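You operate a simulated robot arm through the tools that you are given. There is no shell and no other tool. Be economical: measure what you need, move in short steps, check, and stop when the job is done.

Carry out the task below with a simulated two-armed robot. There is one attempt and no reset: what you move stays moved.

Task
Put the 200 g brass weight from the top of the small bench on the top of the tall white box and the 500 g brass weight on the middle shelf under the dock rack. Pick up the glue bottle with one hand, pass it to the other hand and put it on the fourth shelf from the bottom of the ready rack. The order is free. Set down upright: glue bottle.

The check looks at the end state, three seconds after you hand in, the way a careful person would. Anything else that was tipped, shoved, dropped, spilled or broken makes it a failure.

Robot
Two 7-joint arms with three-finger grippers on one trunk, on a base that drives. Base frame: it is fixed to the floor where the robot stands at the start and does not move with it; the origin is under the middle of the robot, x ahead of it, y to its left, z up; the surface under the hand at the start is at about z = 880. Readings come in mm, degrees, newtons and seconds.
The left shoulder is at the start at [25, 154, 1046], the right one opposite. With the tool pointing down near the work surface each hand reaches from about 100 to 600 mm from the robot's upright axis, wherever it stands, measured 20 degrees to its own side. Places, roughly: fourth shelf of the ready rack [-2600, 2300, 1400]; glue bottle [-1250, 2000, 1000]; middle shelf under the dock rack [500, -1300, 400]; top of the tall white box [-2500, -300, 600]. Payload 2.69 kg a hand.
The TCP of each hand is the grasp point between the finger pads, 29 mm short of the fingertips. In the tool frame z runs along the fingers and y along their closing line. The gripper opens to 120 mm. The gripper's body begins 78 mm behind the TCP.
Orientation is that of the tool frame in the base frame, as a unit quaternion [x, y, z, w]. With the fingers straight down and closing along the base's y, the tool's x points along the base's -x, its y along +y and its z along -z.

Tools
- The arms move only by the tool nudge_tool. It takes "left_increments", "right_increments" or both (then of equal length, played together; a hand with none holds still); each is one flat list of numbers, 7 for each row, row after row: the shift along the tool's x, y, z in units of 250 mm (1.0 is 250 mm), then the turn, a rotation vector about the tool's x, y, z in units of 60 degrees (1.0 is 60 degrees), then the closure in counts, from 0 (fully open) to 255 (shut). In form: [tx, ty, tz, ax, ay, az, gripper, tx, ty, tz, ax, ay, az, gripper, ...]. A call has 1 to 12 rows; each row is the pose to reach, as a shift and turn from the pose commanded when the call began, along the tool's axes at that moment. A call with a number of a shift or a turn outside -1 to 1 is refused whole. A row lasts 0.2 s, in which the tool goes at most 50 mm and 8.6 degrees; a call with a longer step from one row to the next is refused whole, and so is a gripper value outside its range. Where a pose cannot be reached the arm comes as near as it can. A force on the tool above 40 N (or 10 N above the force at the start of the call, whichever is more), or a blocked arm, ends the call early, and 0.2 s more pass. The fingers move at their own pace and stop on an object; they squeeze with about 33 N. The grip force told is the motor's: it shows also when the fingers shut on nothing. Time passes only in rows, and 0.2 s behind the last, so rows that repeat a pose let the fingers close. The reply holds the time, the measured pose of the TCP, the force on the tool along the base axes, the opening and the grip force, in the units named above and with some noise, with the torque about the TCP (base axes, N m) and any sound that the robot's microphone picked up, and new pictures: "views" is both (left out), scene, wrist or none (wrist: the cameras of the hands that moved).
- Cameras (640 x 400 px; columns grow to the right, rows downward): "scene" is now at [129, 6, 1204.7]; the picture's right is [0.22, -0.97, 0.00], its down [-0.46, -0.11, -0.88] and it looks along [0.86, 0.20, -0.47] (base axes); focal length 214 px, centre (320, 200). "left" rides on the left gripper at [63, 0, -104] in its tool frame; the picture's right is [-0.01, 1.00, 0.00], its down [-0.83, 0.00, -0.56] and it looks along [-0.56, 0.00, 0.83] (tool axes); focal length 275 px, centre (320, 200). "right" rides on the right gripper at [63, 0, -104] in its tool frame; the picture's right is [0.00, 1.00, 0.00], its down [-0.83, 0.00, -0.56] and it looks along [-0.56, 0.00, 0.83] (tool axes); focal length 275 px, centre (320, 200). There is no depth. A picture from a camera that has moved, and an enlarged one, comes with that camera's place and axes in the base frame and with its lens. The place of the scene camera against the robot may be out by one fixed shift of up to 25 mm in any direction.
- move_column(by): slides the trunk up (or, below 0, down) by that many mm; the arms and the scene camera ride with it, the base frame stays. It gives what a move gives, with no picture.
- base_move(legs): drives the robot by 1 to 6 legs, each [ahead, left, turn to the left] in mm, mm and degrees, along the robot's own axes; the way and the turn of a leg run together, so that a leg with both is an arc; at most 1500 mm and 180 degrees a leg. The arms and the cameras ride along, it lands a little off, and it stops where it bumps. It gives what a move gives, and a new picture of the scene camera.
- pan_tilt(pan, tilt): turns the head with the scene camera to pan (to the left, within 80 degrees either way) and tilt (down, from -29 to 69), counted from straight ahead of the robot. It gives what a move gives, and a new picture of the scene camera.
- inspect(camera, box): a new picture of the part [left, top, right, bottom] of that camera's present view, enlarged. It takes no simulated time.
- hand_in(): hands the job in; it is judged then, once.

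Work in short steps. Places have to be worked out from the pictures, the camera data and where the tool is seen: move nearer, look again, correct. Check each grasp and each placing, and mend what went wrong. You have 165 turns and 260 pictures in all, those below and enlarged ones among them. Open the grippers and draw the arms clear of the work before you hand the job in, unless the task says otherwise; then end with one line.

The tools are called as a command line: name --argument value ..., lists and objects as JSON in quotes. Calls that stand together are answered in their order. nudge_tool: Moves the arms, as the interface text tells. Its arguments: {"type":"object","properties":{"left_increments":{"type":"array","items":{"type":"number"}},"right_increments":{"type":"array","items":{"type":"number"}},"views":{"type":"string","enum":["both","scene","wrist","none"]}},"required":[]} The other tools are called the same way: move_column (by) slides the trunk up or down; base_move (legs) drives the base; pan_tilt (pan, tilt) turns the head that bears the scene camera; inspect (camera, box) takes an enlarged picture of a part of a camera's view; hand_in () hands the job in.

At the start:

```text
t: 0.0
left_tcp_pos: [356.1, 304.6, 1128.3]
left_tool_rot: [0.0, 1.0, -0.001, 0.0]
left_ft_force: [-0.3, -0.3, -0.6]
left_torque: [-0.01, -0.01, 0.01]
left_grip_width: 119.9
left_grasp_force: 0.1
right_tcp_pos: [343.2, -30.9, 1102.4]
right_tool_rot: [0.0, 1.0, 0.0, -0.001]
right_ft_force: [0.1, 0.1, 0.2]
right_torque: [0.01, 0.01, -0.04]
right_grip_width: 120.0
right_grasp_force: 0.1
trunk travel left (down, up): [-409.0, 29.0]
robot x, y, heading: [-1.5, 1.1, 0.1]
head pan, tilt: [12.9, 28.2]
```

scene: 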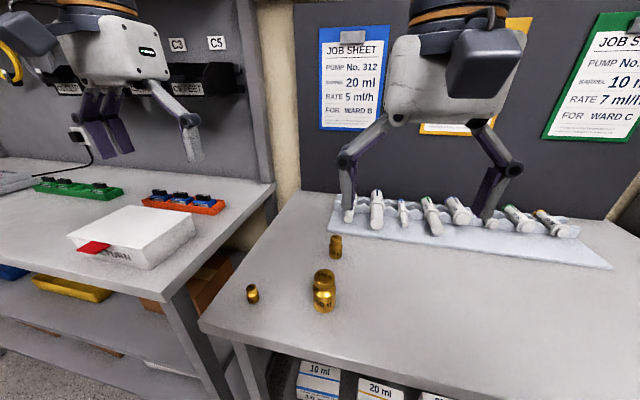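
right: 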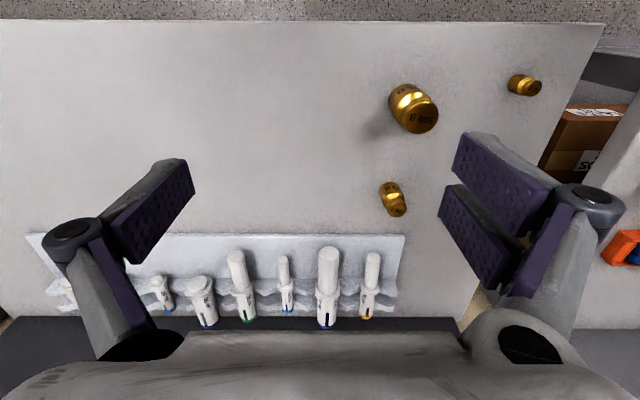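
left: 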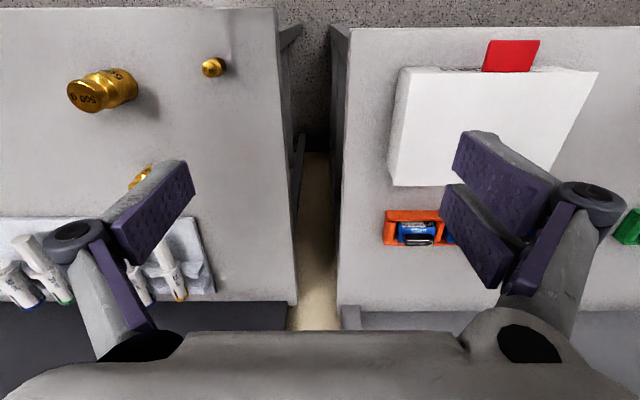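

The bench ahead holds three brass weights of different sizes; I need to read the labels, so I enlarge them.

inspect --camera "right" --box '[370, 60, 560, 230]'

inspect --camera "scene" --box '[220, 220, 380, 330]'

```text
2.35 times, centred on (465, 145) of right
camera zoom: at [279.4, -30.0, 1205.3], right [0.0, 1.0, 0.0], down [0.83, 0.0, 0.56], along [0.56, 0.0, -0.83], focal length 648 px, centre (-21, 329)
```

zoom: 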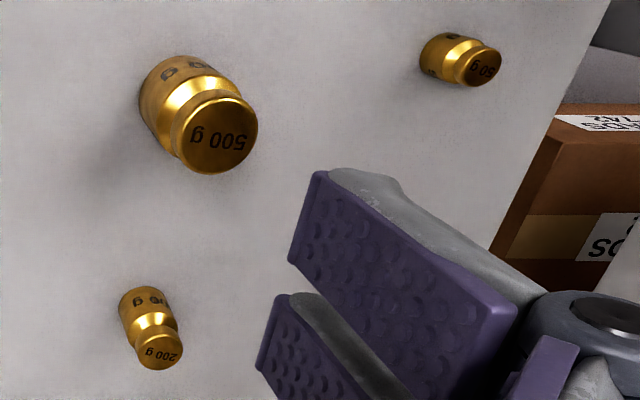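

```text
3.64 times, centred on (300, 275) of scene
camera zoom: at [129.0, 6.0, 1204.7], right [0.22, -0.97, 0.0], down [-0.46, -0.11, -0.88], along [0.86, 0.2, -0.47], focal length 780 px, centre (393, -73)
```

zoom: 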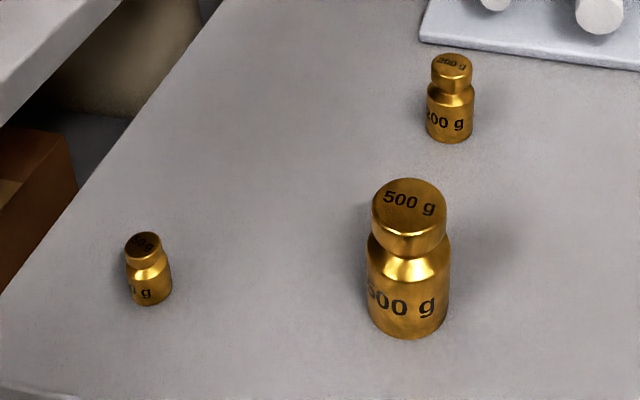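

Weights read 500 g, 200 g, 50 g on the bench ahead. I estimate 500 g at about (356, 61) and 200 g at about (475, 63); I bring the right hand above the 500 g for a closer look.

nudge_tool --right_increments '[-0.02, 0.12, 0.06, 0, 0, 0, 0, -0.04, 0.25, 0.12, 0, 0, 0, 0, -0.052, 0.368, 0.2, 0, 0, 0, 0, -0.052, 0.368, 0.2, 0, 0, 0, 0]' --views "both"

```text
t: 1.0
left_tcp_pos: [355.5, 304.8, 1128.4]
left_tool_rot: [0.001, 1.0, 0.0, -0.001]
left_ft_force: [-0.5, -1.2, -0.4]
left_torque: [0.0, -0.04, 0.02]
left_grip_width: 120.0
left_grasp_force: 0.0
right_tcp_pos: [355.1, 60.9, 1050.3]
right_tool_rot: [0.0, 1.0, 0.0, -0.001]
right_ft_force: [0.3, -0.7, 0.1]
right_torque: [0.06, 0.0, -0.01]
right_grip_width: 120.0
right_grasp_force: 0.1
trunk travel left (down, up): [-409.0, 29.0]
robot x, y, heading: [2.0, -1.6, 0.2]
head pan, tilt: [12.9, 28.2]
camera scene: at [128.8, 5.6, 1204.7], right [0.22, -0.97, 0.0], down [-0.46, -0.1, -0.88], along [0.86, 0.2, -0.47], focal length 214 px, centre (320, 200)
camera right: at [292.7, 61.6, 1155.3], right [0.0, 1.0, 0.0], down [0.83, 0.0, 0.56], along [0.56, 0.0, -0.83], focal length 275 px, centre (320, 200)
```

scene: 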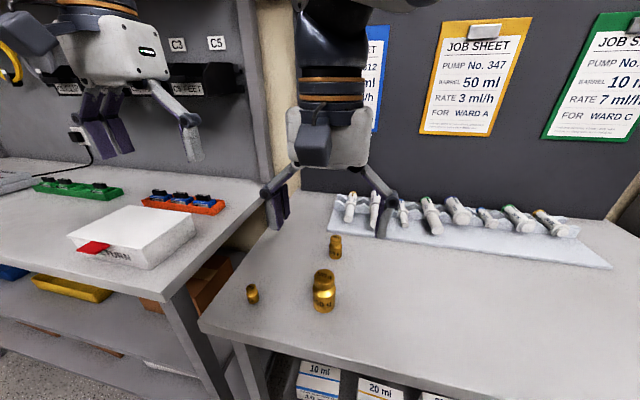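
right: 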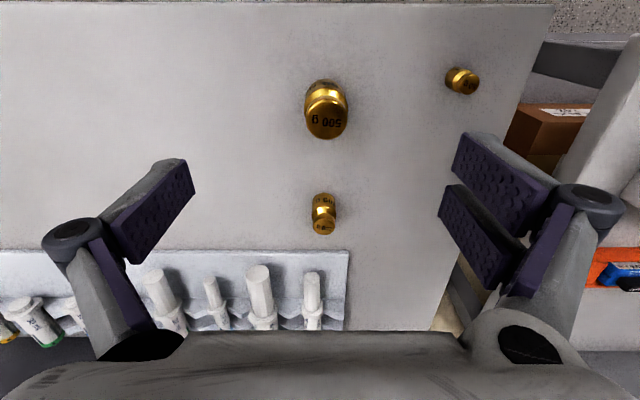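

Triangulating the two views: 500 g at about (363, 66), top z≈940; 200 g at about (484, 66), top z≈926; 50 g near (338, 179), clear of the fingers. I lower over the 500 g to TCP z≈945 and look.

nudge_tool --right_increments '[-0.03, 0.02, 0.14, 0, 0, 0, 0, -0.03, 0.02, 0.28, 0, 0, 0, 0, -0.03, 0.02, 0.42, 0, 0, 0, 0, -0.03, 0.02, 0.42, 0, 0, 0, 0]' --views "both"

```text
t: 2.0
left_tcp_pos: [355.4, 305.4, 1128.5]
left_tool_rot: [0.0, 1.0, 0.0, 0.0]
left_ft_force: [0.6, 0.7, 0.1]
left_torque: [-0.01, 0.06, -0.01]
left_grip_width: 120.1
left_grasp_force: 0.1
right_tcp_pos: [363.5, 65.7, 947.1]
right_tool_rot: [0.0, 1.0, 0.001, 0.002]
right_ft_force: [0.1, 0.1, -0.4]
right_torque: [-0.01, -0.03, -0.02]
right_grip_width: 119.8
right_grasp_force: 0.2
trunk travel left (down, up): [-409.0, 29.0]
robot x, y, heading: [0.6, 1.4, -0.2]
head pan, tilt: [12.9, 28.2]
camera scene: at [128.8, 5.9, 1204.7], right [0.22, -0.97, 0.0], down [-0.46, -0.11, -0.88], along [0.86, 0.2, -0.47], focal length 214 px, centre (320, 200)
camera right: at [300.4, 66.9, 1050.4], right [0.0, 1.0, 0.0], down [0.83, 0.0, 0.56], along [0.56, 0.0, -0.83], focal length 275 px, centre (320, 200)
```

scene: 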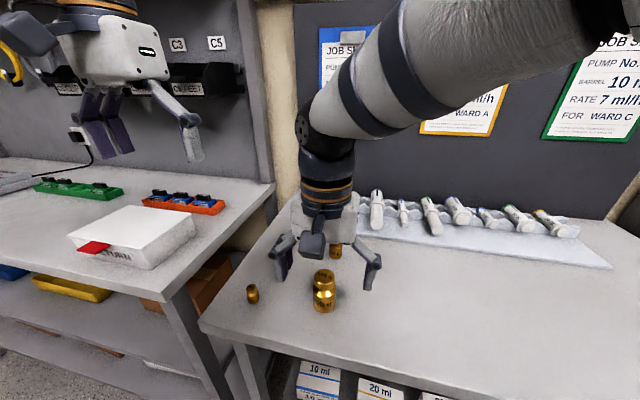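
right: 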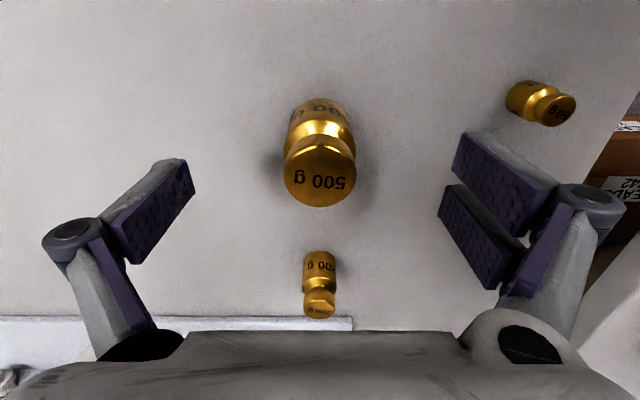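

The weight is centred between the fingers (est. x≈361, y≈67). Lower by 30 mm to TCP z≈917 and close.

nudge_tool --right_increments '[0.004, 0.002, 0.06, 0, 0, 0, 0, 0.004, 0.002, 0.12, 0, 0, 0, 0, 0.004, 0.002, 0.12, 0, 0, 0, 255, 0.004, 0.002, 0.12, 0, 0, 0, 255, 0.004, 0.002, 0.12, 0, 0, 0, 255, 0.004, 0.002, 0.12, 0, 0, 0, 255]' --views "wrist"

```text
t: 3.4
left_tcp_pos: [355.1, 304.0, 1128.4]
left_tool_rot: [0.0, 1.0, 0.0, 0.0]
left_ft_force: [0.1, -0.2, 0.3]
left_torque: [0.05, 0.01, -0.03]
left_grip_width: 120.1
left_grasp_force: 0.0
right_tcp_pos: [362.8, 68.3, 916.4]
right_tool_rot: [0.0, 1.0, 0.0, 0.0]
right_ft_force: [0.4, -3.0, 3.5]
right_torque: [0.06, -0.06, 0.03]
right_grip_width: 36.8
right_grasp_force: 33.4
trunk travel left (down, up): [-409.0, 29.0]
robot x, y, heading: [-1.0, 0.6, 0.1]
head pan, tilt: [12.9, 28.2]
camera right: at [299.0, 67.5, 1020.8], right [0.0, 1.0, 0.0], down [0.83, 0.0, 0.56], along [0.56, 0.0, -0.83], focal length 275 px, centre (320, 200)
```

right: 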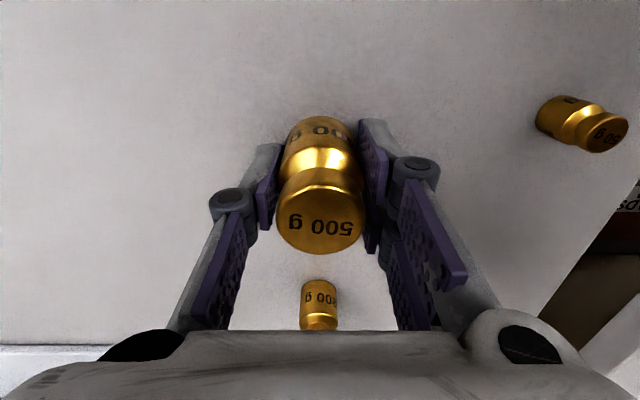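

Grip holds at 36.8 mm, 33 N. Lift straight, then take the right hand off to the right to make room for the left hand.

nudge_tool --right_increments '[0, 0, -0.15, 0, 0, 0, 255, 0, 0, -0.3, 0, 0, 0, 255, 0, -0.08, -0.45, 0, 0, 0, 255, 0, -0.22, -0.58, 0, 0, 0, 255, 0, -0.36, -0.7, 0, 0, 0, 255, 0, -0.53, -0.74, 0, 0, 0, 255, 0, -0.7, -0.74, 0, 0, 0, 255, 0, -0.86, -0.74, 0, 0, 0, 255, 0, -0.86, -0.74, 0, 0, 0, 255]' --views "scene"

```text
t: 5.4
left_tcp_pos: [355.0, 305.5, 1126.9]
left_tool_rot: [0.0, 1.0, -0.001, 0.0]
left_ft_force: [0.1, 0.1, 0.3]
left_torque: [-0.02, -0.05, 0.03]
left_grip_width: 119.8
left_grasp_force: 0.0
right_tcp_pos: [362.1, -147.5, 1101.9]
right_tool_rot: [-0.001, 1.0, -0.001, 0.0]
right_ft_force: [-0.3, 0.7, -4.5]
right_torque: [0.01, -0.01, 0.04]
right_grip_width: 36.7
right_grasp_force: 33.1
trunk travel left (down, up): [-409.0, 29.0]
robot x, y, heading: [-1.2, 0.4, -0.1]
head pan, tilt: [12.9, 28.2]
camera scene: at [129.3, 6.5, 1204.6], right [0.22, -0.97, 0.0], down [-0.46, -0.11, -0.88], along [0.86, 0.2, -0.47], focal length 214 px, centre (320, 200)
```

scene: 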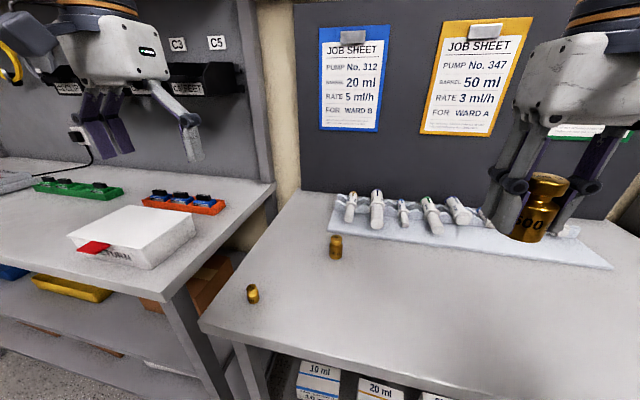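

The 500 g is held clear. Now the left hand goes above the 200 g at about (484, 66).

nudge_tool --left_increments '[-0.07, -0.14, 0.05, 0, 0, 0, 0, -0.15, -0.27, 0.1, 0, 0, 0, 0, -0.22, -0.41, 0.15, 0, 0, 0, 0, -0.3, -0.54, 0.2, 0, 0, 0, 0, -0.37, -0.68, 0.25, 0, 0, 0, 0, -0.44, -0.82, 0.3, 0, 0, 0, 0, -0.516, -0.956, 0.35, 0, 0, 0, 0, -0.516, -0.956, 0.45, 0, 0, 0, 0, -0.516, -0.956, 0.45, 0, 0, 0, 0]' --views "both"

```text
t: 7.4
left_tcp_pos: [485.2, 67.4, 1014.3]
left_tool_rot: [-0.001, 1.0, 0.0, 0.0]
left_ft_force: [0.6, -0.2, 1.1]
left_torque: [0.01, 0.02, 0.0]
left_grip_width: 119.9
left_grasp_force: 0.0
right_tcp_pos: [362.2, -147.7, 1102.8]
right_tool_rot: [0.0, 1.0, 0.0, 0.0]
right_ft_force: [0.0, 0.0, -4.8]
right_torque: [0.01, -0.01, 0.0]
right_grip_width: 36.5
right_grasp_force: 32.6
trunk travel left (down, up): [-409.0, 29.0]
robot x, y, heading: [-2.2, -0.8, 0.2]
head pan, tilt: [12.9, 28.2]
camera scene: at [129.3, 5.7, 1204.7], right [0.22, -0.97, 0.0], down [-0.46, -0.11, -0.88], along [0.86, 0.2, -0.47], focal length 214 px, centre (320, 200)
camera left: at [420.5, 65.6, 1120.5], right [0.01, 1.0, 0.0], down [0.83, 0.0, 0.56], along [0.56, 0.0, -0.83], focal length 275 px, centre (320, 200)
```

scene: 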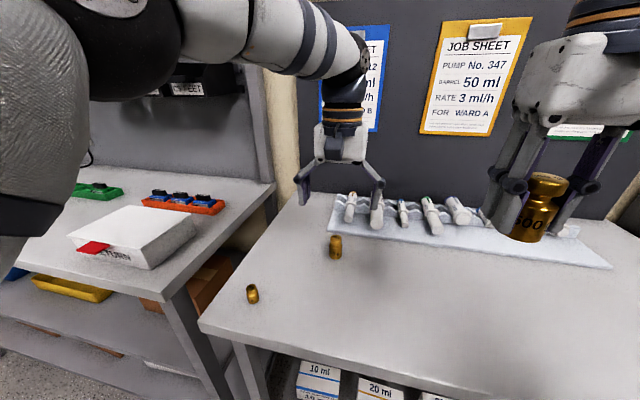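
left: 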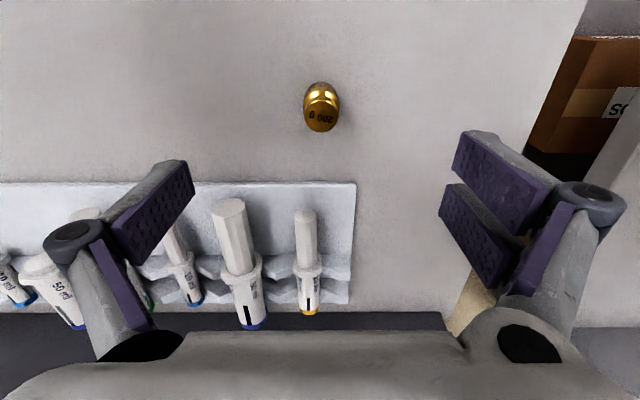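

The 200 g top fits (484, 66). Descend to TCP z≈913 and close on it.

nudge_tool --left_increments '[0.004, -0.002, 0.18, 0, 0, 0, 0, 0.004, -0.002, 0.34, 0, 0, 0, 0, 0.004, -0.002, 0.405, 0, 0, 0, 0, 0.004, -0.002, 0.405, 0, 0, 0, 255, 0.004, -0.002, 0.405, 0, 0, 0, 255, 0.004, -0.002, 0.405, 0, 0, 0, 255, 0.004, -0.002, 0.405, 0, 0, 0, 255]' --views "wrist"

```text
t: 9.0
left_tcp_pos: [484.6, 64.2, 915.5]
left_tool_rot: [0.0, 1.0, 0.0, 0.0]
left_ft_force: [-0.2, -0.8, 2.3]
left_torque: [0.03, -0.04, -0.03]
left_grip_width: 26.9
left_grasp_force: 32.8
right_tcp_pos: [362.2, -147.6, 1101.2]
right_tool_rot: [0.0, 1.0, 0.001, 0.0]
right_ft_force: [-0.4, -2.0, -5.5]
right_torque: [-0.01, -0.01, 0.0]
right_grip_width: 36.5
right_grasp_force: 32.9
trunk travel left (down, up): [-409.0, 29.0]
robot x, y, heading: [-0.3, 1.1, -0.1]
head pan, tilt: [12.9, 28.2]
camera left: at [419.8, 64.1, 1020.3], right [0.01, 1.0, 0.0], down [0.83, 0.0, 0.56], along [0.56, 0.0, -0.83], focal length 275 px, centre (320, 200)
```

left: 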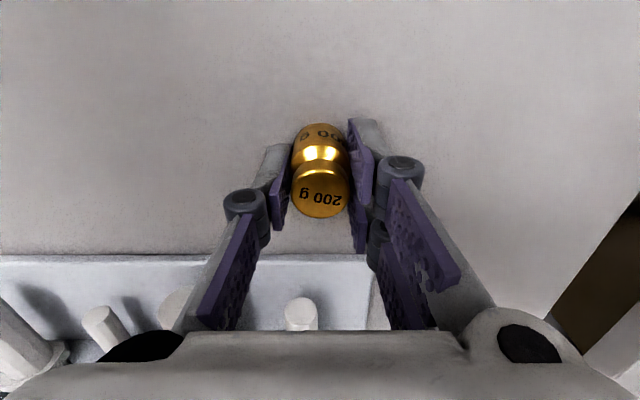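

200 g gripped (26.9 mm). Lift it straight and draw the left hand back toward the body.

nudge_tool --left_increments '[0, 0, -0.19, 0, 0, 0, 255, 0, 0, -0.38, 0, 0, 0, 255, 0, 0, -0.57, 0, 0, 0, 255, 0, 0.02, -0.76, 0, 0, 0, 255, 0.12, 0.14, -0.78, 0, 0, 0, 255, 0.24, 0.26, -0.78, 0, 0, 0, 255, 0.36, 0.38, -0.78, 0, 0, 0, 255, 0.48, 0.5, -0.78, 0, 0, 0, 255, 0.6, 0.6, -0.78, 0, 0, 0, 255, 0.68, 0.66, -0.78, 0, 0, 0, 255]' --views "none"

pan_tilt --pan -70 --tilt 35

```text
t: 11.2
left_tcp_pos: [312.3, 230.1, 1110.6]
left_tool_rot: [0.0, 1.0, 0.0, 0.001]
left_ft_force: [0.3, -0.3, -2.2]
left_torque: [-0.02, 0.01, 0.01]
left_grip_width: 26.7
left_grasp_force: 32.9
right_tcp_pos: [362.3, -148.2, 1100.2]
right_tool_rot: [0.0, 1.0, 0.0, 0.0]
right_ft_force: [-0.6, -0.3, -5.4]
right_torque: [-0.06, -0.03, 0.0]
right_grip_width: 36.8
right_grasp_force: 33.0
trunk travel left (down, up): [-409.0, 29.0]
robot x, y, heading: [-1.6, 2.3, -0.1]
head pan, tilt: [12.9, 28.2]
```

```text
t: 12.8
left_tcp_pos: [313.9, 230.0, 1110.0]
left_tool_rot: [0.0, 1.0, 0.0, 0.0]
left_ft_force: [-0.2, 0.0, -1.6]
left_torque: [0.0, -0.02, -0.02]
left_grip_width: 27.0
left_grasp_force: 32.9
right_tcp_pos: [362.3, -147.7, 1101.2]
right_tool_rot: [0.0, 1.0, 0.0, -0.001]
right_ft_force: [-1.1, 0.3, -4.9]
right_torque: [-0.01, -0.01, 0.0]
right_grip_width: 36.9
right_grasp_force: 33.0
trunk travel left (down, up): [-409.0, 29.0]
robot x, y, heading: [-0.7, 2.4, -0.1]
head pan, tilt: [-70.0, 35.0]
camera scene: at [70.7, -97.1, 1194.0], right [-0.94, -0.34, 0.0], down [-0.2, 0.54, -0.82], along [0.28, -0.77, -0.57], focal length 214 px, centre (320, 200)
```

scene: 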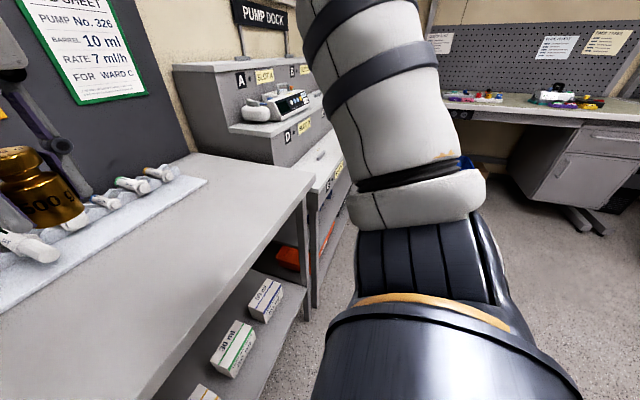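

The Pump Dock rack stands right of the bench. Back off the bench and slide right to look at it; the floor there looks free.

base_move --legs '[[-350, 0, 0], [0, -700, 0]]'

pan_tilt --pan -25 --tilt 35

```text
t: 20.4
left_tcp_pos: [-32.8, -464.2, 1110.0]
left_tool_rot: [-0.004, 1.0, -0.001, 0.0]
left_ft_force: [0.1, -1.2, -2.7]
left_torque: [-0.01, 0.04, 0.01]
left_grip_width: 27.1
left_grasp_force: 33.0
right_tcp_pos: [17.4, -843.8, 1099.6]
right_tool_rot: [-0.004, 1.0, 0.0, 0.0]
right_ft_force: [-0.3, -0.3, -5.0]
right_torque: [0.0, -0.01, 0.02]
right_grip_width: 36.8
right_grasp_force: 33.0
trunk travel left (down, up): [-409.0, 29.0]
robot x, y, heading: [-346.9, -698.6, 0.6]
head pan, tilt: [-70.0, 35.0]
camera scene: at [-273.5, -794.7, 1193.9], right [-0.94, -0.35, 0.0], down [-0.2, 0.54, -0.82], along [0.29, -0.77, -0.57], focal length 214 px, centre (320, 200)
```

scene: 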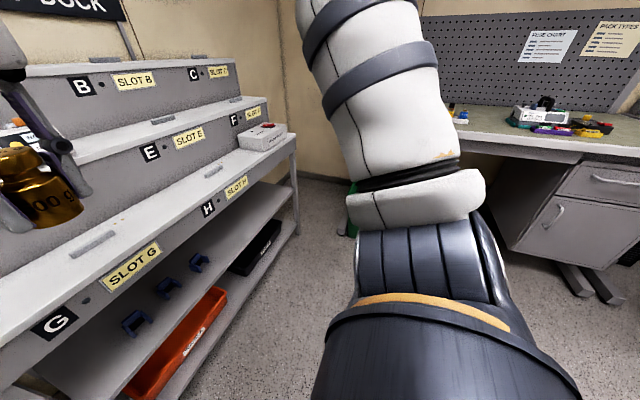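

```text
t: 21.5
left_tcp_pos: [-34.1, -465.6, 1110.1]
left_tool_rot: [-0.004, 1.0, 0.0, 0.0]
left_ft_force: [0.5, 0.8, -1.7]
left_torque: [-0.01, -0.01, 0.0]
left_grip_width: 26.9
left_grasp_force: 33.0
right_tcp_pos: [18.2, -843.0, 1100.6]
right_tool_rot: [-0.003, 1.0, 0.0, 0.0]
right_ft_force: [0.4, 0.3, -4.7]
right_torque: [-0.05, -0.03, 0.01]
right_grip_width: 36.6
right_grasp_force: 32.9
trunk travel left (down, up): [-409.0, 29.0]
robot x, y, heading: [-345.5, -700.0, 0.5]
head pan, tilt: [-25.0, 35.0]
camera scene: at [-224.2, -748.7, 1193.9], right [-0.42, -0.91, 0.0], down [-0.52, 0.24, -0.82], along [0.74, -0.34, -0.57], focal length 214 px, centre (320, 200)
```

scene: 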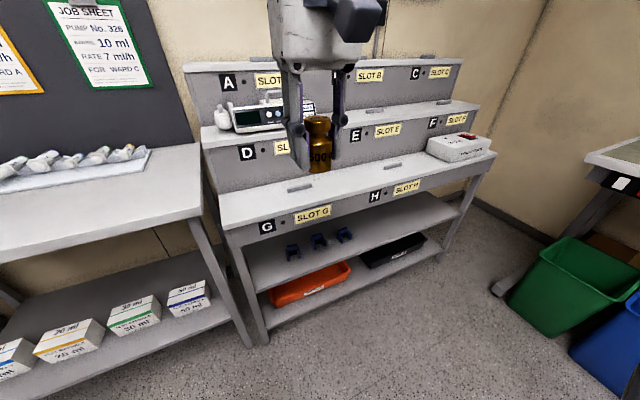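

The dock rack has tiers G/H in front and shelves beneath (one with blue clips, one lower with trays). I slide further right and lower the trunk to look at the shelves properly.

base_move --legs '[[0, -450, 0]]'

move_column --by -250

pan_tilt --pan 0 --tilt 25

```text
t: 25.5
left_tcp_pos: [-29.9, -916.1, 1111.4]
left_tool_rot: [-0.003, 1.0, 0.0, 0.0]
left_ft_force: [0.5, 0.3, -1.8]
left_torque: [0.02, -0.02, -0.02]
left_grip_width: 26.7
left_grasp_force: 32.8
right_tcp_pos: [21.6, -1295.7, 1101.4]
right_tool_rot: [-0.004, 1.0, 0.001, -0.001]
right_ft_force: [-0.3, -0.8, -5.6]
right_torque: [-0.02, 0.0, -0.04]
right_grip_width: 36.7
right_grasp_force: 33.0
trunk travel left (down, up): [-409.0, 29.0]
robot x, y, heading: [-340.6, -1149.1, 0.2]
head pan, tilt: [-25.0, 35.0]
camera scene: at [-221.0, -1200.1, 1193.9], right [-0.42, -0.91, 0.0], down [-0.52, 0.24, -0.82], along [0.74, -0.34, -0.57], focal length 214 px, centre (320, 200)
```

scene: 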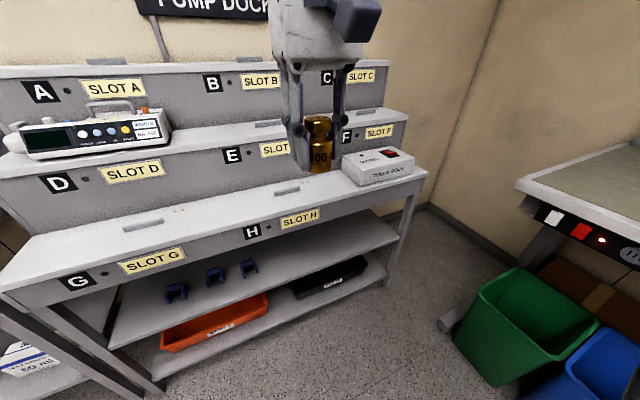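

```text
t: 28.1
left_tcp_pos: [15.7, -916.3, 802.6]
left_tool_rot: [-0.003, 0.994, -0.001, -0.112]
left_ft_force: [-0.1, 0.2, -2.2]
left_torque: [-0.01, 0.0, -0.05]
left_grip_width: 26.8
left_grasp_force: 32.8
right_tcp_pos: [21.3, -1293.8, 850.4]
right_tool_rot: [-0.003, 1.0, 0.001, 0.001]
right_ft_force: [-0.8, -0.7, -5.6]
right_torque: [0.0, -0.01, 0.04]
right_grip_width: 36.9
right_grasp_force: 32.9
trunk travel left (down, up): [-159.0, 279.0]
robot x, y, heading: [-342.3, -1147.9, 0.4]
head pan, tilt: [-25.0, 35.0]
```

```text
t: 29.0
left_tcp_pos: [14.7, -915.3, 803.0]
left_tool_rot: [-0.004, 0.994, -0.002, -0.113]
left_ft_force: [0.1, 0.9, -2.9]
left_torque: [0.0, -0.02, 0.0]
left_grip_width: 26.7
left_grasp_force: 33.0
right_tcp_pos: [21.6, -1295.5, 851.5]
right_tool_rot: [-0.003, 1.0, 0.0, 0.0]
right_ft_force: [0.9, 0.3, -4.7]
right_torque: [0.03, -0.01, 0.04]
right_grip_width: 36.5
right_grasp_force: 33.1
trunk travel left (down, up): [-159.0, 279.0]
robot x, y, heading: [-338.5, -1150.9, 0.3]
head pan, tilt: [0.0, 25.0]
camera scene: at [-113.9, -1162.0, 940.5], right [0.01, -1.0, 0.0], down [-0.42, 0.0, -0.91], along [0.91, 0.01, -0.42], focal length 214 px, centre (320, 200)
```

scene: 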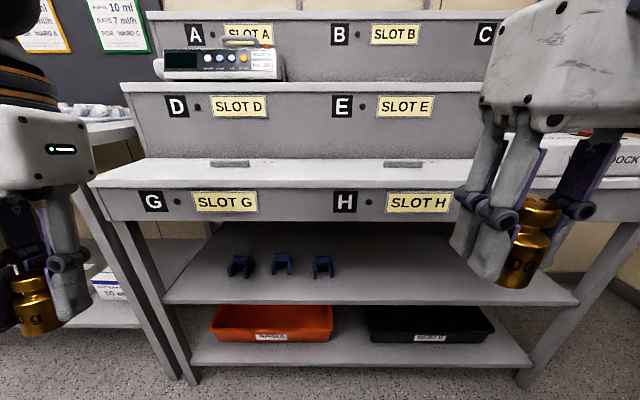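

The middle shelf (blue clips) is at z≈400, front edge x≈335, with about 270 mm opening under the G/H fascia. Plan: set the 500 g on the deck near slot H, regrasp with the hand pitched 45°, then place on the middle shelf near its front edge. First raise the trunk so nothing hits the deck, then drive nearer.

move_column --by 120

base_move --legs '[[280, 0, 0]]'

pan_tilt --pan -15 --tilt 45

```text
t: 30.5
left_tcp_pos: [14.7, -915.2, 921.9]
left_tool_rot: [-0.004, 0.994, -0.001, -0.113]
left_ft_force: [0.9, -0.2, -3.2]
left_torque: [0.0, 0.0, 0.02]
left_grip_width: 27.0
left_grasp_force: 33.3
right_tcp_pos: [21.7, -1294.2, 970.4]
right_tool_rot: [-0.003, 1.0, -0.001, 0.0]
right_ft_force: [-1.3, -0.6, -4.5]
right_torque: [0.0, 0.0, -0.02]
right_grip_width: 36.6
right_grasp_force: 33.3
trunk travel left (down, up): [-279.0, 159.0]
robot x, y, heading: [-340.1, -1148.8, 0.4]
head pan, tilt: [0.0, 25.0]
```

```text
t: 32.5
left_tcp_pos: [298.0, -915.6, 922.8]
left_tool_rot: [-0.001, 0.994, -0.001, -0.113]
left_ft_force: [-0.4, -0.2, -2.9]
left_torque: [-0.01, -0.03, -0.01]
left_grip_width: 27.0
left_grasp_force: 33.0
right_tcp_pos: [303.4, -1294.1, 970.3]
right_tool_rot: [-0.001, 1.0, 0.0, 0.001]
right_ft_force: [0.0, -0.8, -5.7]
right_torque: [-0.01, 0.0, 0.0]
right_grip_width: 36.6
right_grasp_force: 33.4
trunk travel left (down, up): [-279.0, 159.0]
robot x, y, heading: [-61.5, -1150.5, 0.4]
head pan, tilt: [0.0, 25.0]
camera scene: at [134.2, -1161.2, 1064.0], right [0.0, -1.0, 0.0], down [-0.42, 0.0, -0.91], along [0.91, 0.0, -0.42], focal length 214 px, centre (320, 200)
```

scene: 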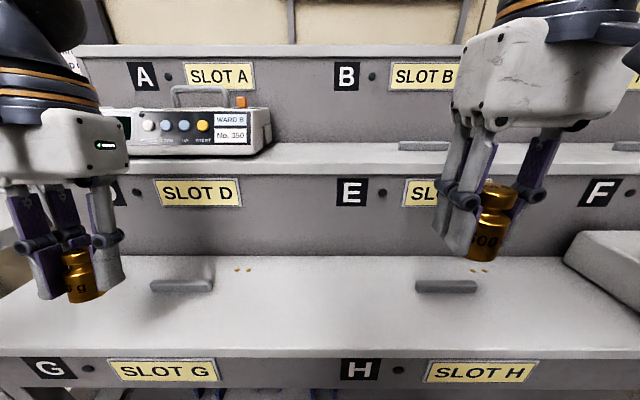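

```text
t: 33.3
left_tcp_pos: [296.7, -915.6, 922.4]
left_tool_rot: [-0.003, 0.994, 0.0, -0.112]
left_ft_force: [0.0, 1.1, -2.1]
left_torque: [0.0, -0.03, 0.03]
left_grip_width: 27.0
left_grasp_force: 32.8
right_tcp_pos: [302.6, -1295.2, 970.7]
right_tool_rot: [-0.001, 1.0, 0.0, 0.0]
right_ft_force: [0.4, 0.2, -5.3]
right_torque: [0.0, 0.0, -0.01]
right_grip_width: 36.9
right_grasp_force: 32.8
trunk travel left (down, up): [-279.0, 159.0]
robot x, y, heading: [-60.8, -1145.0, 0.2]
head pan, tilt: [-15.0, 45.0]
camera scene: at [120.2, -1182.3, 1033.5], right [-0.25, -0.97, 0.0], down [-0.68, 0.18, -0.71], along [0.68, -0.18, -0.71], focal length 214 px, centre (320, 200)
```

scene: 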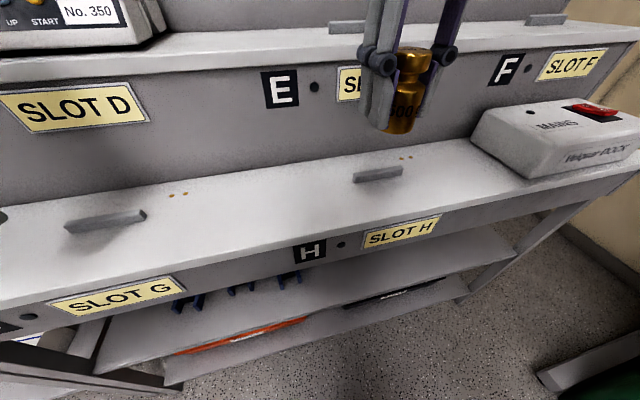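

Deck edge triangulates to x≈304, z≈778, with slot bars at x≈405. I move the 500 g toward (355, −1240), coming down to TCP z≈850 first.

nudge_tool --right_increments '[-0.05, 0.05, 0.12, 0, 0, 0, 255, -0.1, 0.1, 0.24, 0, 0, 0, 255, -0.15, 0.16, 0.36, 0, 0, 0, 255, -0.208, 0.22, 0.48, 0, 0, 0, 255, -0.208, 0.22, 0.48, 0, 0, 0, 255]' --views "both"

```text
t: 34.5
left_tcp_pos: [296.2, -914.6, 922.1]
left_tool_rot: [-0.002, 0.994, -0.002, -0.112]
left_ft_force: [0.5, 0.0, -1.9]
left_torque: [0.02, -0.02, -0.03]
left_grip_width: 26.9
left_grasp_force: 33.1
right_tcp_pos: [354.2, -1239.3, 852.2]
right_tool_rot: [-0.001, 1.0, 0.0, 0.0]
right_ft_force: [-0.1, -0.1, -4.9]
right_torque: [0.04, -0.02, -0.01]
right_grip_width: 36.7
right_grasp_force: 32.5
trunk travel left (down, up): [-279.0, 159.0]
robot x, y, heading: [-62.5, -1147.6, 0.3]
head pan, tilt: [-15.0, 45.0]
camera scene: at [120.1, -1182.4, 1033.5], right [-0.26, -0.97, 0.0], down [-0.68, 0.18, -0.71], along [0.68, -0.18, -0.71], focal length 214 px, centre (320, 200)
camera right: at [292.1, -1239.2, 955.4], right [-0.01, 1.0, 0.0], down [0.83, 0.01, 0.56], along [0.56, 0.0, -0.83], focal length 275 px, centre (320, 200)
```

scene: 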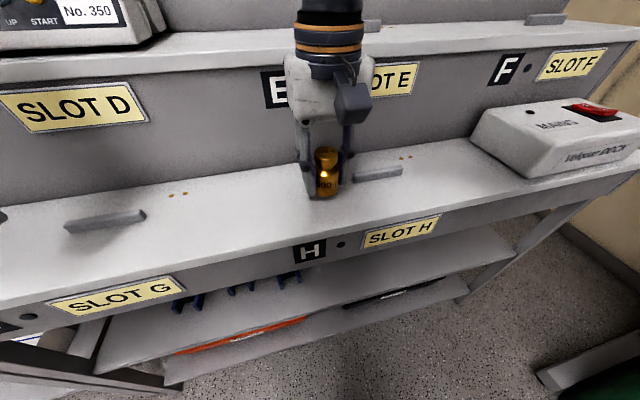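
right: 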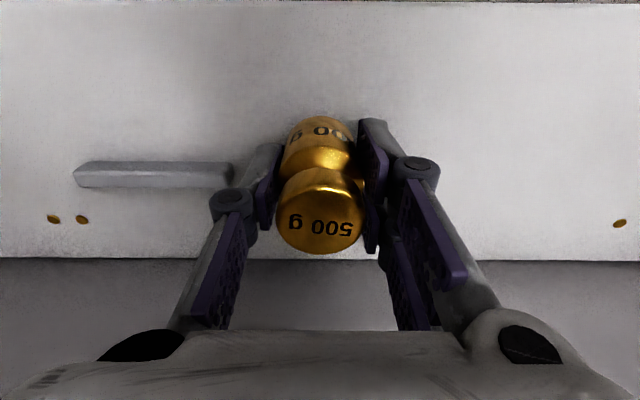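

Edge near x≈290 and tier wall at x≈478; the spot is free. Lower in small steps till contact, shifting 15 mm left for bar clearance.

nudge_tool --right_increments '[0, 0.06, 0.06, 0, 0, 0, 255, 0, 0.06, 0.11, 0, 0, 0, 255, 0, 0.06, 0.13, 0, 0, 0, 255, 0, 0.06, 0.145, 0, 0, 0, 255, 0, 0.06, 0.16, 0, 0, 0, 255, 0, 0.06, 0.175, 0, 0, 0, 255, 0, 0.06, 0.19, 0, 0, 0, 255, 0, 0.06, 0.205, 0, 0, 0, 255]' --views "wrist"

```text
t: 35.2
left_tcp_pos: [294.7, -916.1, 922.9]
left_tool_rot: [-0.001, 0.994, -0.001, -0.112]
left_ft_force: [-0.3, 0.5, -2.2]
left_torque: [-0.01, 0.0, 0.04]
left_grip_width: 26.8
left_grasp_force: 32.7
right_tcp_pos: [354.6, -1221.9, 828.4]
right_tool_rot: [-0.002, 1.0, 0.003, 0.004]
right_ft_force: [-6.0, -2.3, 16.3]
right_torque: [-0.37, 0.38, -0.1]
right_grip_width: 36.9
right_grasp_force: 32.9
trunk travel left (down, up): [-279.0, 159.0]
robot x, y, heading: [-59.7, -1149.4, 0.4]
head pan, tilt: [-15.0, 45.0]
stopped in row 3 (right hand): the force on the tool passed its limit at 51 N (the readings are from after the stop); the commanded pose is now the measured one
camera right: at [290.3, -1223.8, 932.1], right [-0.01, 1.0, 0.0], down [0.83, 0.0, 0.56], along [0.56, 0.01, -0.83], focal length 275 px, centre (320, 200)
```

right: 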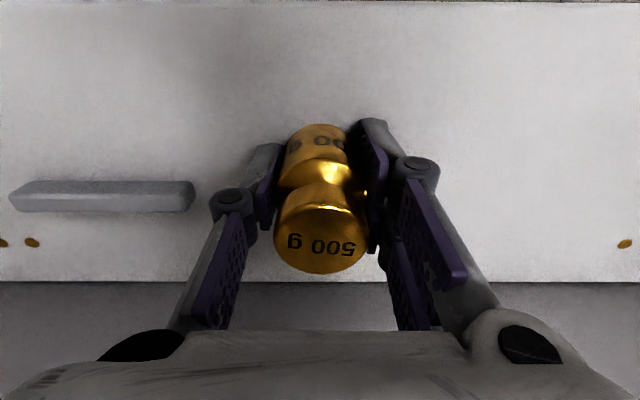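

Contact at TCP z≈828, so the deck is z≈791. Relax 1.5 mm, open, and rise.

nudge_tool --right_increments '[0, 0, -0.006, 0, 0, 0, 255, 0, 0, -0.006, 0, 0, 0, 130, 0, 0, -0.006, 0, 0, 0, 0, 0, 0, -0.006, 0, 0, 0, 0, 0, 0, -0.15, 0, 0, 0, 0, 0, 0, -0.3, 0, 0, 0, 0, 0, 0, -0.3, 0, 0, 0, 0]' --views "wrist"

```text
t: 36.8
left_tcp_pos: [295.7, -916.0, 923.0]
left_tool_rot: [-0.002, 0.994, -0.001, -0.113]
left_ft_force: [-1.1, -0.5, -2.4]
left_torque: [-0.01, -0.02, -0.03]
left_grip_width: 26.8
left_grasp_force: 32.2
right_tcp_pos: [355.0, -1224.2, 901.8]
right_tool_rot: [-0.003, 1.0, 0.002, 0.003]
right_ft_force: [-0.1, -0.7, -0.1]
right_torque: [-0.02, -0.03, -0.01]
right_grip_width: 120.1
right_grasp_force: 0.0
trunk travel left (down, up): [-279.0, 159.0]
robot x, y, heading: [-61.4, -1143.9, 0.4]
head pan, tilt: [-15.0, 45.0]
camera right: at [291.9, -1224.0, 1006.6], right [-0.01, 1.0, 0.0], down [0.83, 0.0, 0.56], along [0.56, 0.01, -0.83], focal length 275 px, centre (320, 200)
```

right: 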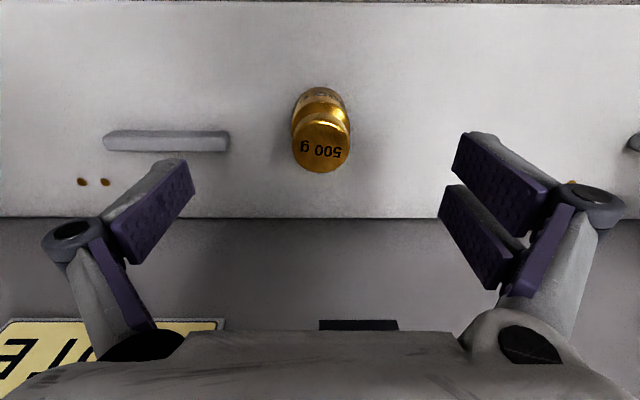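

The weight stands at about (355, −1224). Pitch the right hand 45° forward in place above it.

nudge_tool --right_increments '[0, 0, 0, 0, -0.125, 0, 0, 0, 0, 0, 0, -0.25, 0, 0, 0, 0, 0, 0, -0.375, 0, 0, 0, 0, 0, 0, -0.5, 0, 0, 0, 0, 0, 0, -0.625, 0, 0, 0, 0, 0, 0, -0.75, 0, 0, 0, 0, 0, 0, -0.75, 0, 0]' --views "both"

```text
t: 38.4
left_tcp_pos: [296.7, -915.8, 922.9]
left_tool_rot: [-0.002, 0.994, -0.001, -0.112]
left_ft_force: [0.5, -0.3, -2.6]
left_torque: [0.01, -0.03, 0.03]
left_grip_width: 26.6
left_grasp_force: 33.0
right_tcp_pos: [355.1, -1223.7, 902.5]
right_tool_rot: [0.0, 0.922, 0.003, 0.387]
right_ft_force: [0.3, 0.0, 1.1]
right_torque: [0.06, 0.03, 0.0]
right_grip_width: 120.1
right_grasp_force: 0.2
trunk travel left (down, up): [-279.0, 159.0]
robot x, y, heading: [-59.8, -1148.2, 0.5]
head pan, tilt: [-15.0, 45.0]
camera scene: at [120.0, -1182.4, 1033.5], right [-0.26, -0.97, 0.0], down [-0.68, 0.18, -0.71], along [0.68, -0.18, -0.71], focal length 214 px, centre (320, 200)
camera right: at [236.5, -1223.7, 930.2], right [-0.01, 1.0, 0.0], down [0.19, 0.0, 0.98], along [0.98, 0.01, -0.19], focal length 275 px, centre (320, 200)
```

scene: 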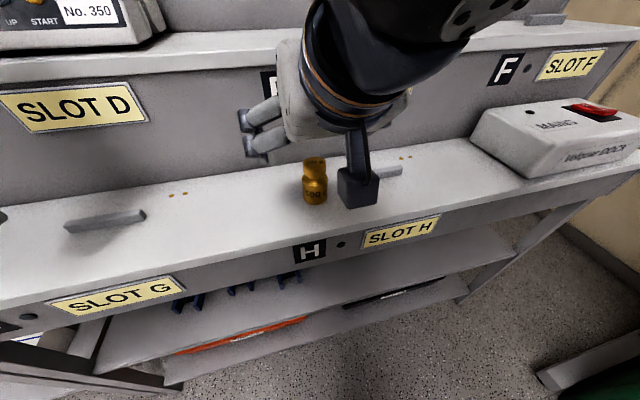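
right: 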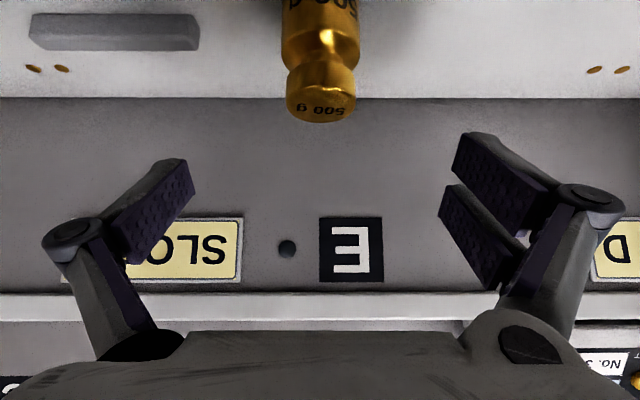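

Pitch reached and the weight is centred. Descend 79 mm straight down (along tool x and z equally) to TCP z≈823 and close.

nudge_tool --right_increments '[0.1, 0, 0.098, 0, 0, 0, 0, 0.18, 0, 0.176, 0, 0, 0, 0, 0.225, 0, 0.221, 0, 0, 0, 0, 0.225, 0, 0.221, 0, 0, 0, 255, 0.225, 0, 0.221, 0, 0, 0, 255, 0.225, 0, 0.221, 0, 0, 0, 255, 0.225, 0, 0.221, 0, 0, 0, 255]' --views "both"

```text
t: 39.4
left_tcp_pos: [292.0, -912.7, 924.6]
left_tool_rot: [-0.002, 0.994, -0.002, -0.111]
left_ft_force: [-0.1, 0.9, -2.8]
left_torque: [-0.03, 0.0, 0.0]
left_grip_width: 26.8
left_grasp_force: 33.4
right_tcp_pos: [353.8, -1209.9, 834.7]
right_tool_rot: [-0.007, 0.916, 0.019, 0.4]
right_ft_force: [-27.3, 26.3, 55.8]
right_torque: [3.26, 0.58, 0.81]
right_grip_width: 42.8
right_grasp_force: 24.7
trunk travel left (down, up): [-279.0, 159.0]
robot x, y, heading: [-59.3, -1150.9, 0.1]
head pan, tilt: [-15.0, 45.0]
stopped in row 5 (right hand): the force on the tool passed its limit at 47 N (the readings are from after the stop); the commanded pose is now the measured one
camera scene: at [115.4, -1179.5, 1034.8], right [-0.25, -0.97, 0.0], down [-0.68, 0.18, -0.71], along [0.69, -0.18, -0.7], focal length 214 px, centre (320, 200)
camera right: at [233.9, -1213.7, 859.2], right [-0.03, 1.0, 0.03], down [0.16, -0.02, 0.99], along [0.99, 0.03, -0.16], focal length 275 px, centre (320, 200)
```

scene: 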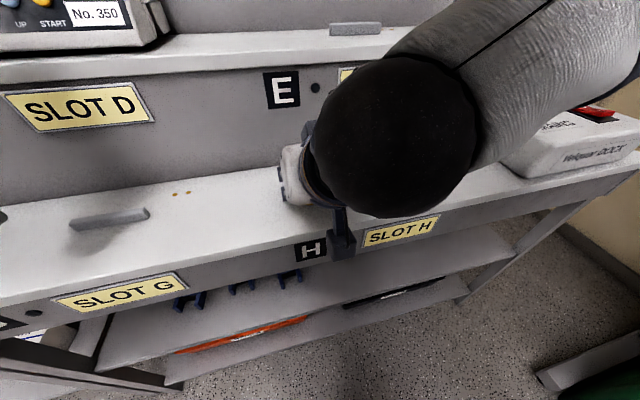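
right: 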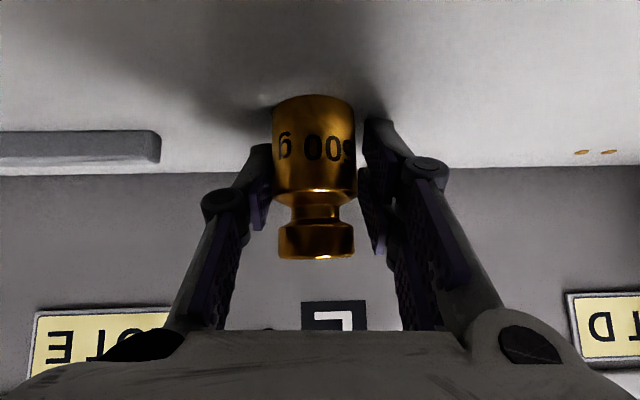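

The fingertips pressed on the deck while closing (56 N up). Open a bit and rise 12 mm to unload before re-closing.

nudge_tool --right_increments '[-0.034, 0, -0.034, 0, 0, 0, 110, -0.034, 0, -0.034, 0, 0, 0, 110, -0.034, 0, -0.034, 0, 0, 0, 110]' --views "wrist"

```text
t: 40.2
left_tcp_pos: [296.2, -915.4, 923.3]
left_tool_rot: [-0.002, 0.994, -0.002, -0.112]
left_ft_force: [-0.4, -0.3, -2.0]
left_torque: [0.01, -0.03, -0.01]
left_grip_width: 27.0
left_grasp_force: 32.8
right_tcp_pos: [356.2, -1218.6, 838.5]
right_tool_rot: [-0.003, 0.921, 0.01, 0.39]
right_ft_force: [0.8, 0.5, 0.3]
right_torque: [0.04, -0.02, -0.02]
right_grip_width: 68.2
right_grasp_force: 0.1
trunk travel left (down, up): [-279.0, 159.0]
robot x, y, heading: [-63.4, -1148.4, 0.3]
head pan, tilt: [-15.0, 45.0]
camera right: at [236.7, -1219.8, 865.2], right [-0.02, 1.0, 0.01], down [0.18, -0.01, 0.98], along [0.98, 0.02, -0.18], focal length 275 px, centre (320, 200)
```

right: 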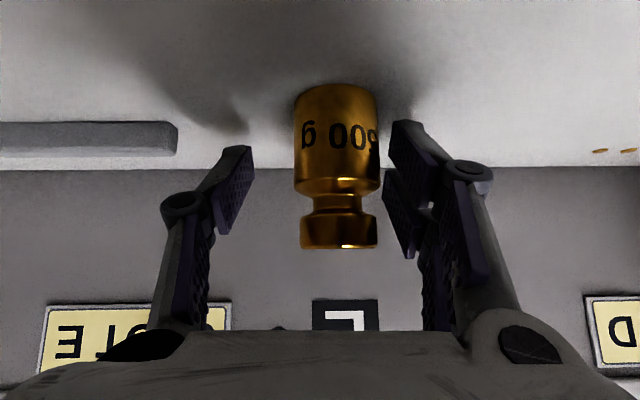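

Unloaded; the weight stands about 8 mm left of the hand's centre. Shift by 8 mm and close at this height, which grips its body's upper part.

nudge_tool --right_increments '[0, 0.03, 0, 0, 0, 0, 110, 0, 0.034, 0, 0, 0, 0, 140, 0, 0.034, 0, 0, 0, 0, 170, 0, 0.034, 0, 0, 0, 0, 255, 0, 0.034, 0, 0, 0, 0, 255]' --views "wrist"

```text
t: 41.4
left_tcp_pos: [295.8, -916.1, 922.9]
left_tool_rot: [-0.002, 0.994, -0.001, -0.112]
left_ft_force: [0.1, -0.1, -1.6]
left_torque: [0.01, 0.0, -0.01]
left_grip_width: 27.1
left_grasp_force: 32.8
right_tcp_pos: [355.9, -1210.2, 839.4]
right_tool_rot: [-0.003, 0.92, 0.011, 0.391]
right_ft_force: [0.5, -0.4, 0.0]
right_torque: [0.04, 0.0, 0.0]
right_grip_width: 36.2
right_grasp_force: 32.7
trunk travel left (down, up): [-279.0, 159.0]
robot x, y, heading: [-60.0, -1150.4, 0.3]
head pan, tilt: [-15.0, 45.0]
camera right: at [236.6, -1211.7, 865.5], right [-0.02, 1.0, 0.01], down [0.18, -0.01, 0.98], along [0.98, 0.02, -0.18], focal length 275 px, centre (320, 200)
```

right: 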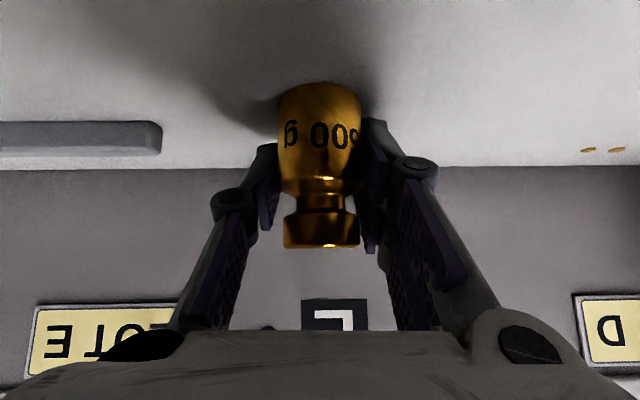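

500 g re-gripped (36.2 mm) upright with the hand pitched. Lift it 60 mm, and retract the left hand toward the body, straightening it.

nudge_tool --right_increments '[-0.057, 0, -0.056, 0, 0, 0, 255, -0.114, 0, -0.112, 0, 0, 0, 255, -0.171, 0, -0.168, 0, 0, 0, 255, -0.171, 0, -0.168, 0, 0, 0, 255, -0.171, 0, -0.168, 0, 0, 0, 255]' --left_increments '[0.127, 0, 0.029, 0, -0.07, 0, 255, 0.254, 0, 0.058, 0, -0.14, 0, 255, 0.38, 0, 0.087, 0, -0.215, 0, 255, 0.507, 0, 0.116, 0, -0.215, 0, 255, 0.507, 0, 0.116, 0, -0.215, 0, 255]' --views "wrist"

```text
t: 42.6
left_tcp_pos: [165.9, -914.9, 921.1]
left_tool_rot: [-0.002, 1.0, 0.0, 0.0]
left_ft_force: [0.2, -0.4, -1.6]
left_torque: [0.0, 0.0, 0.02]
left_grip_width: 27.1
left_grasp_force: 32.8
right_tcp_pos: [354.4, -1210.8, 899.1]
right_tool_rot: [-0.004, 0.92, 0.011, 0.391]
right_ft_force: [0.5, 0.1, -5.8]
right_torque: [0.01, 0.01, 0.04]
right_grip_width: 36.1
right_grasp_force: 32.7
trunk travel left (down, up): [-279.0, 159.0]
robot x, y, heading: [-65.6, -1150.1, 0.4]
head pan, tilt: [-15.0, 45.0]
camera right: at [236.3, -1212.0, 925.2], right [-0.02, 1.0, 0.01], down [0.18, -0.01, 0.98], along [0.98, 0.02, -0.18], focal length 275 px, centre (320, 200)
camera left: at [101.9, -916.3, 1027.5], right [0.0, 1.0, 0.0], down [0.83, 0.0, 0.56], along [0.56, 0.0, -0.83], focal length 275 px, centre (320, 200)
```

right: 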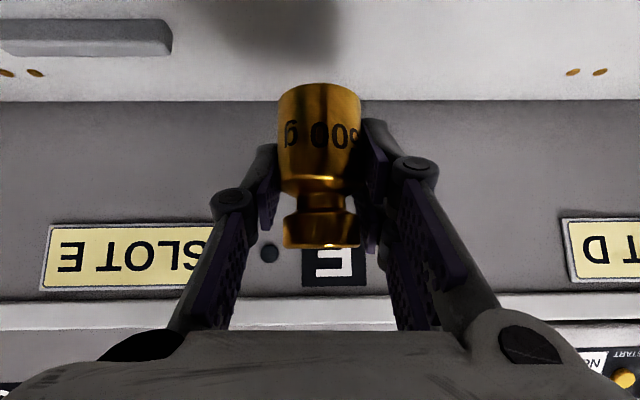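
left: 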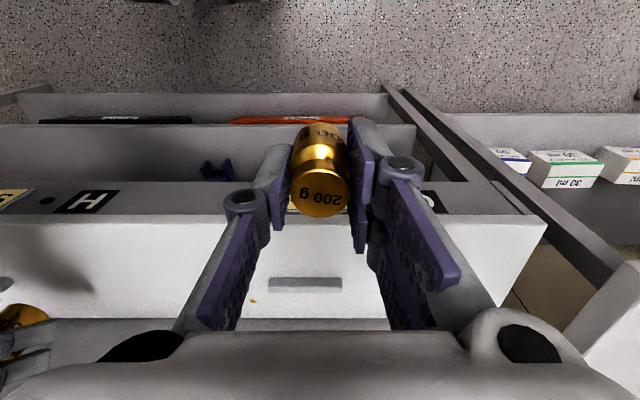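

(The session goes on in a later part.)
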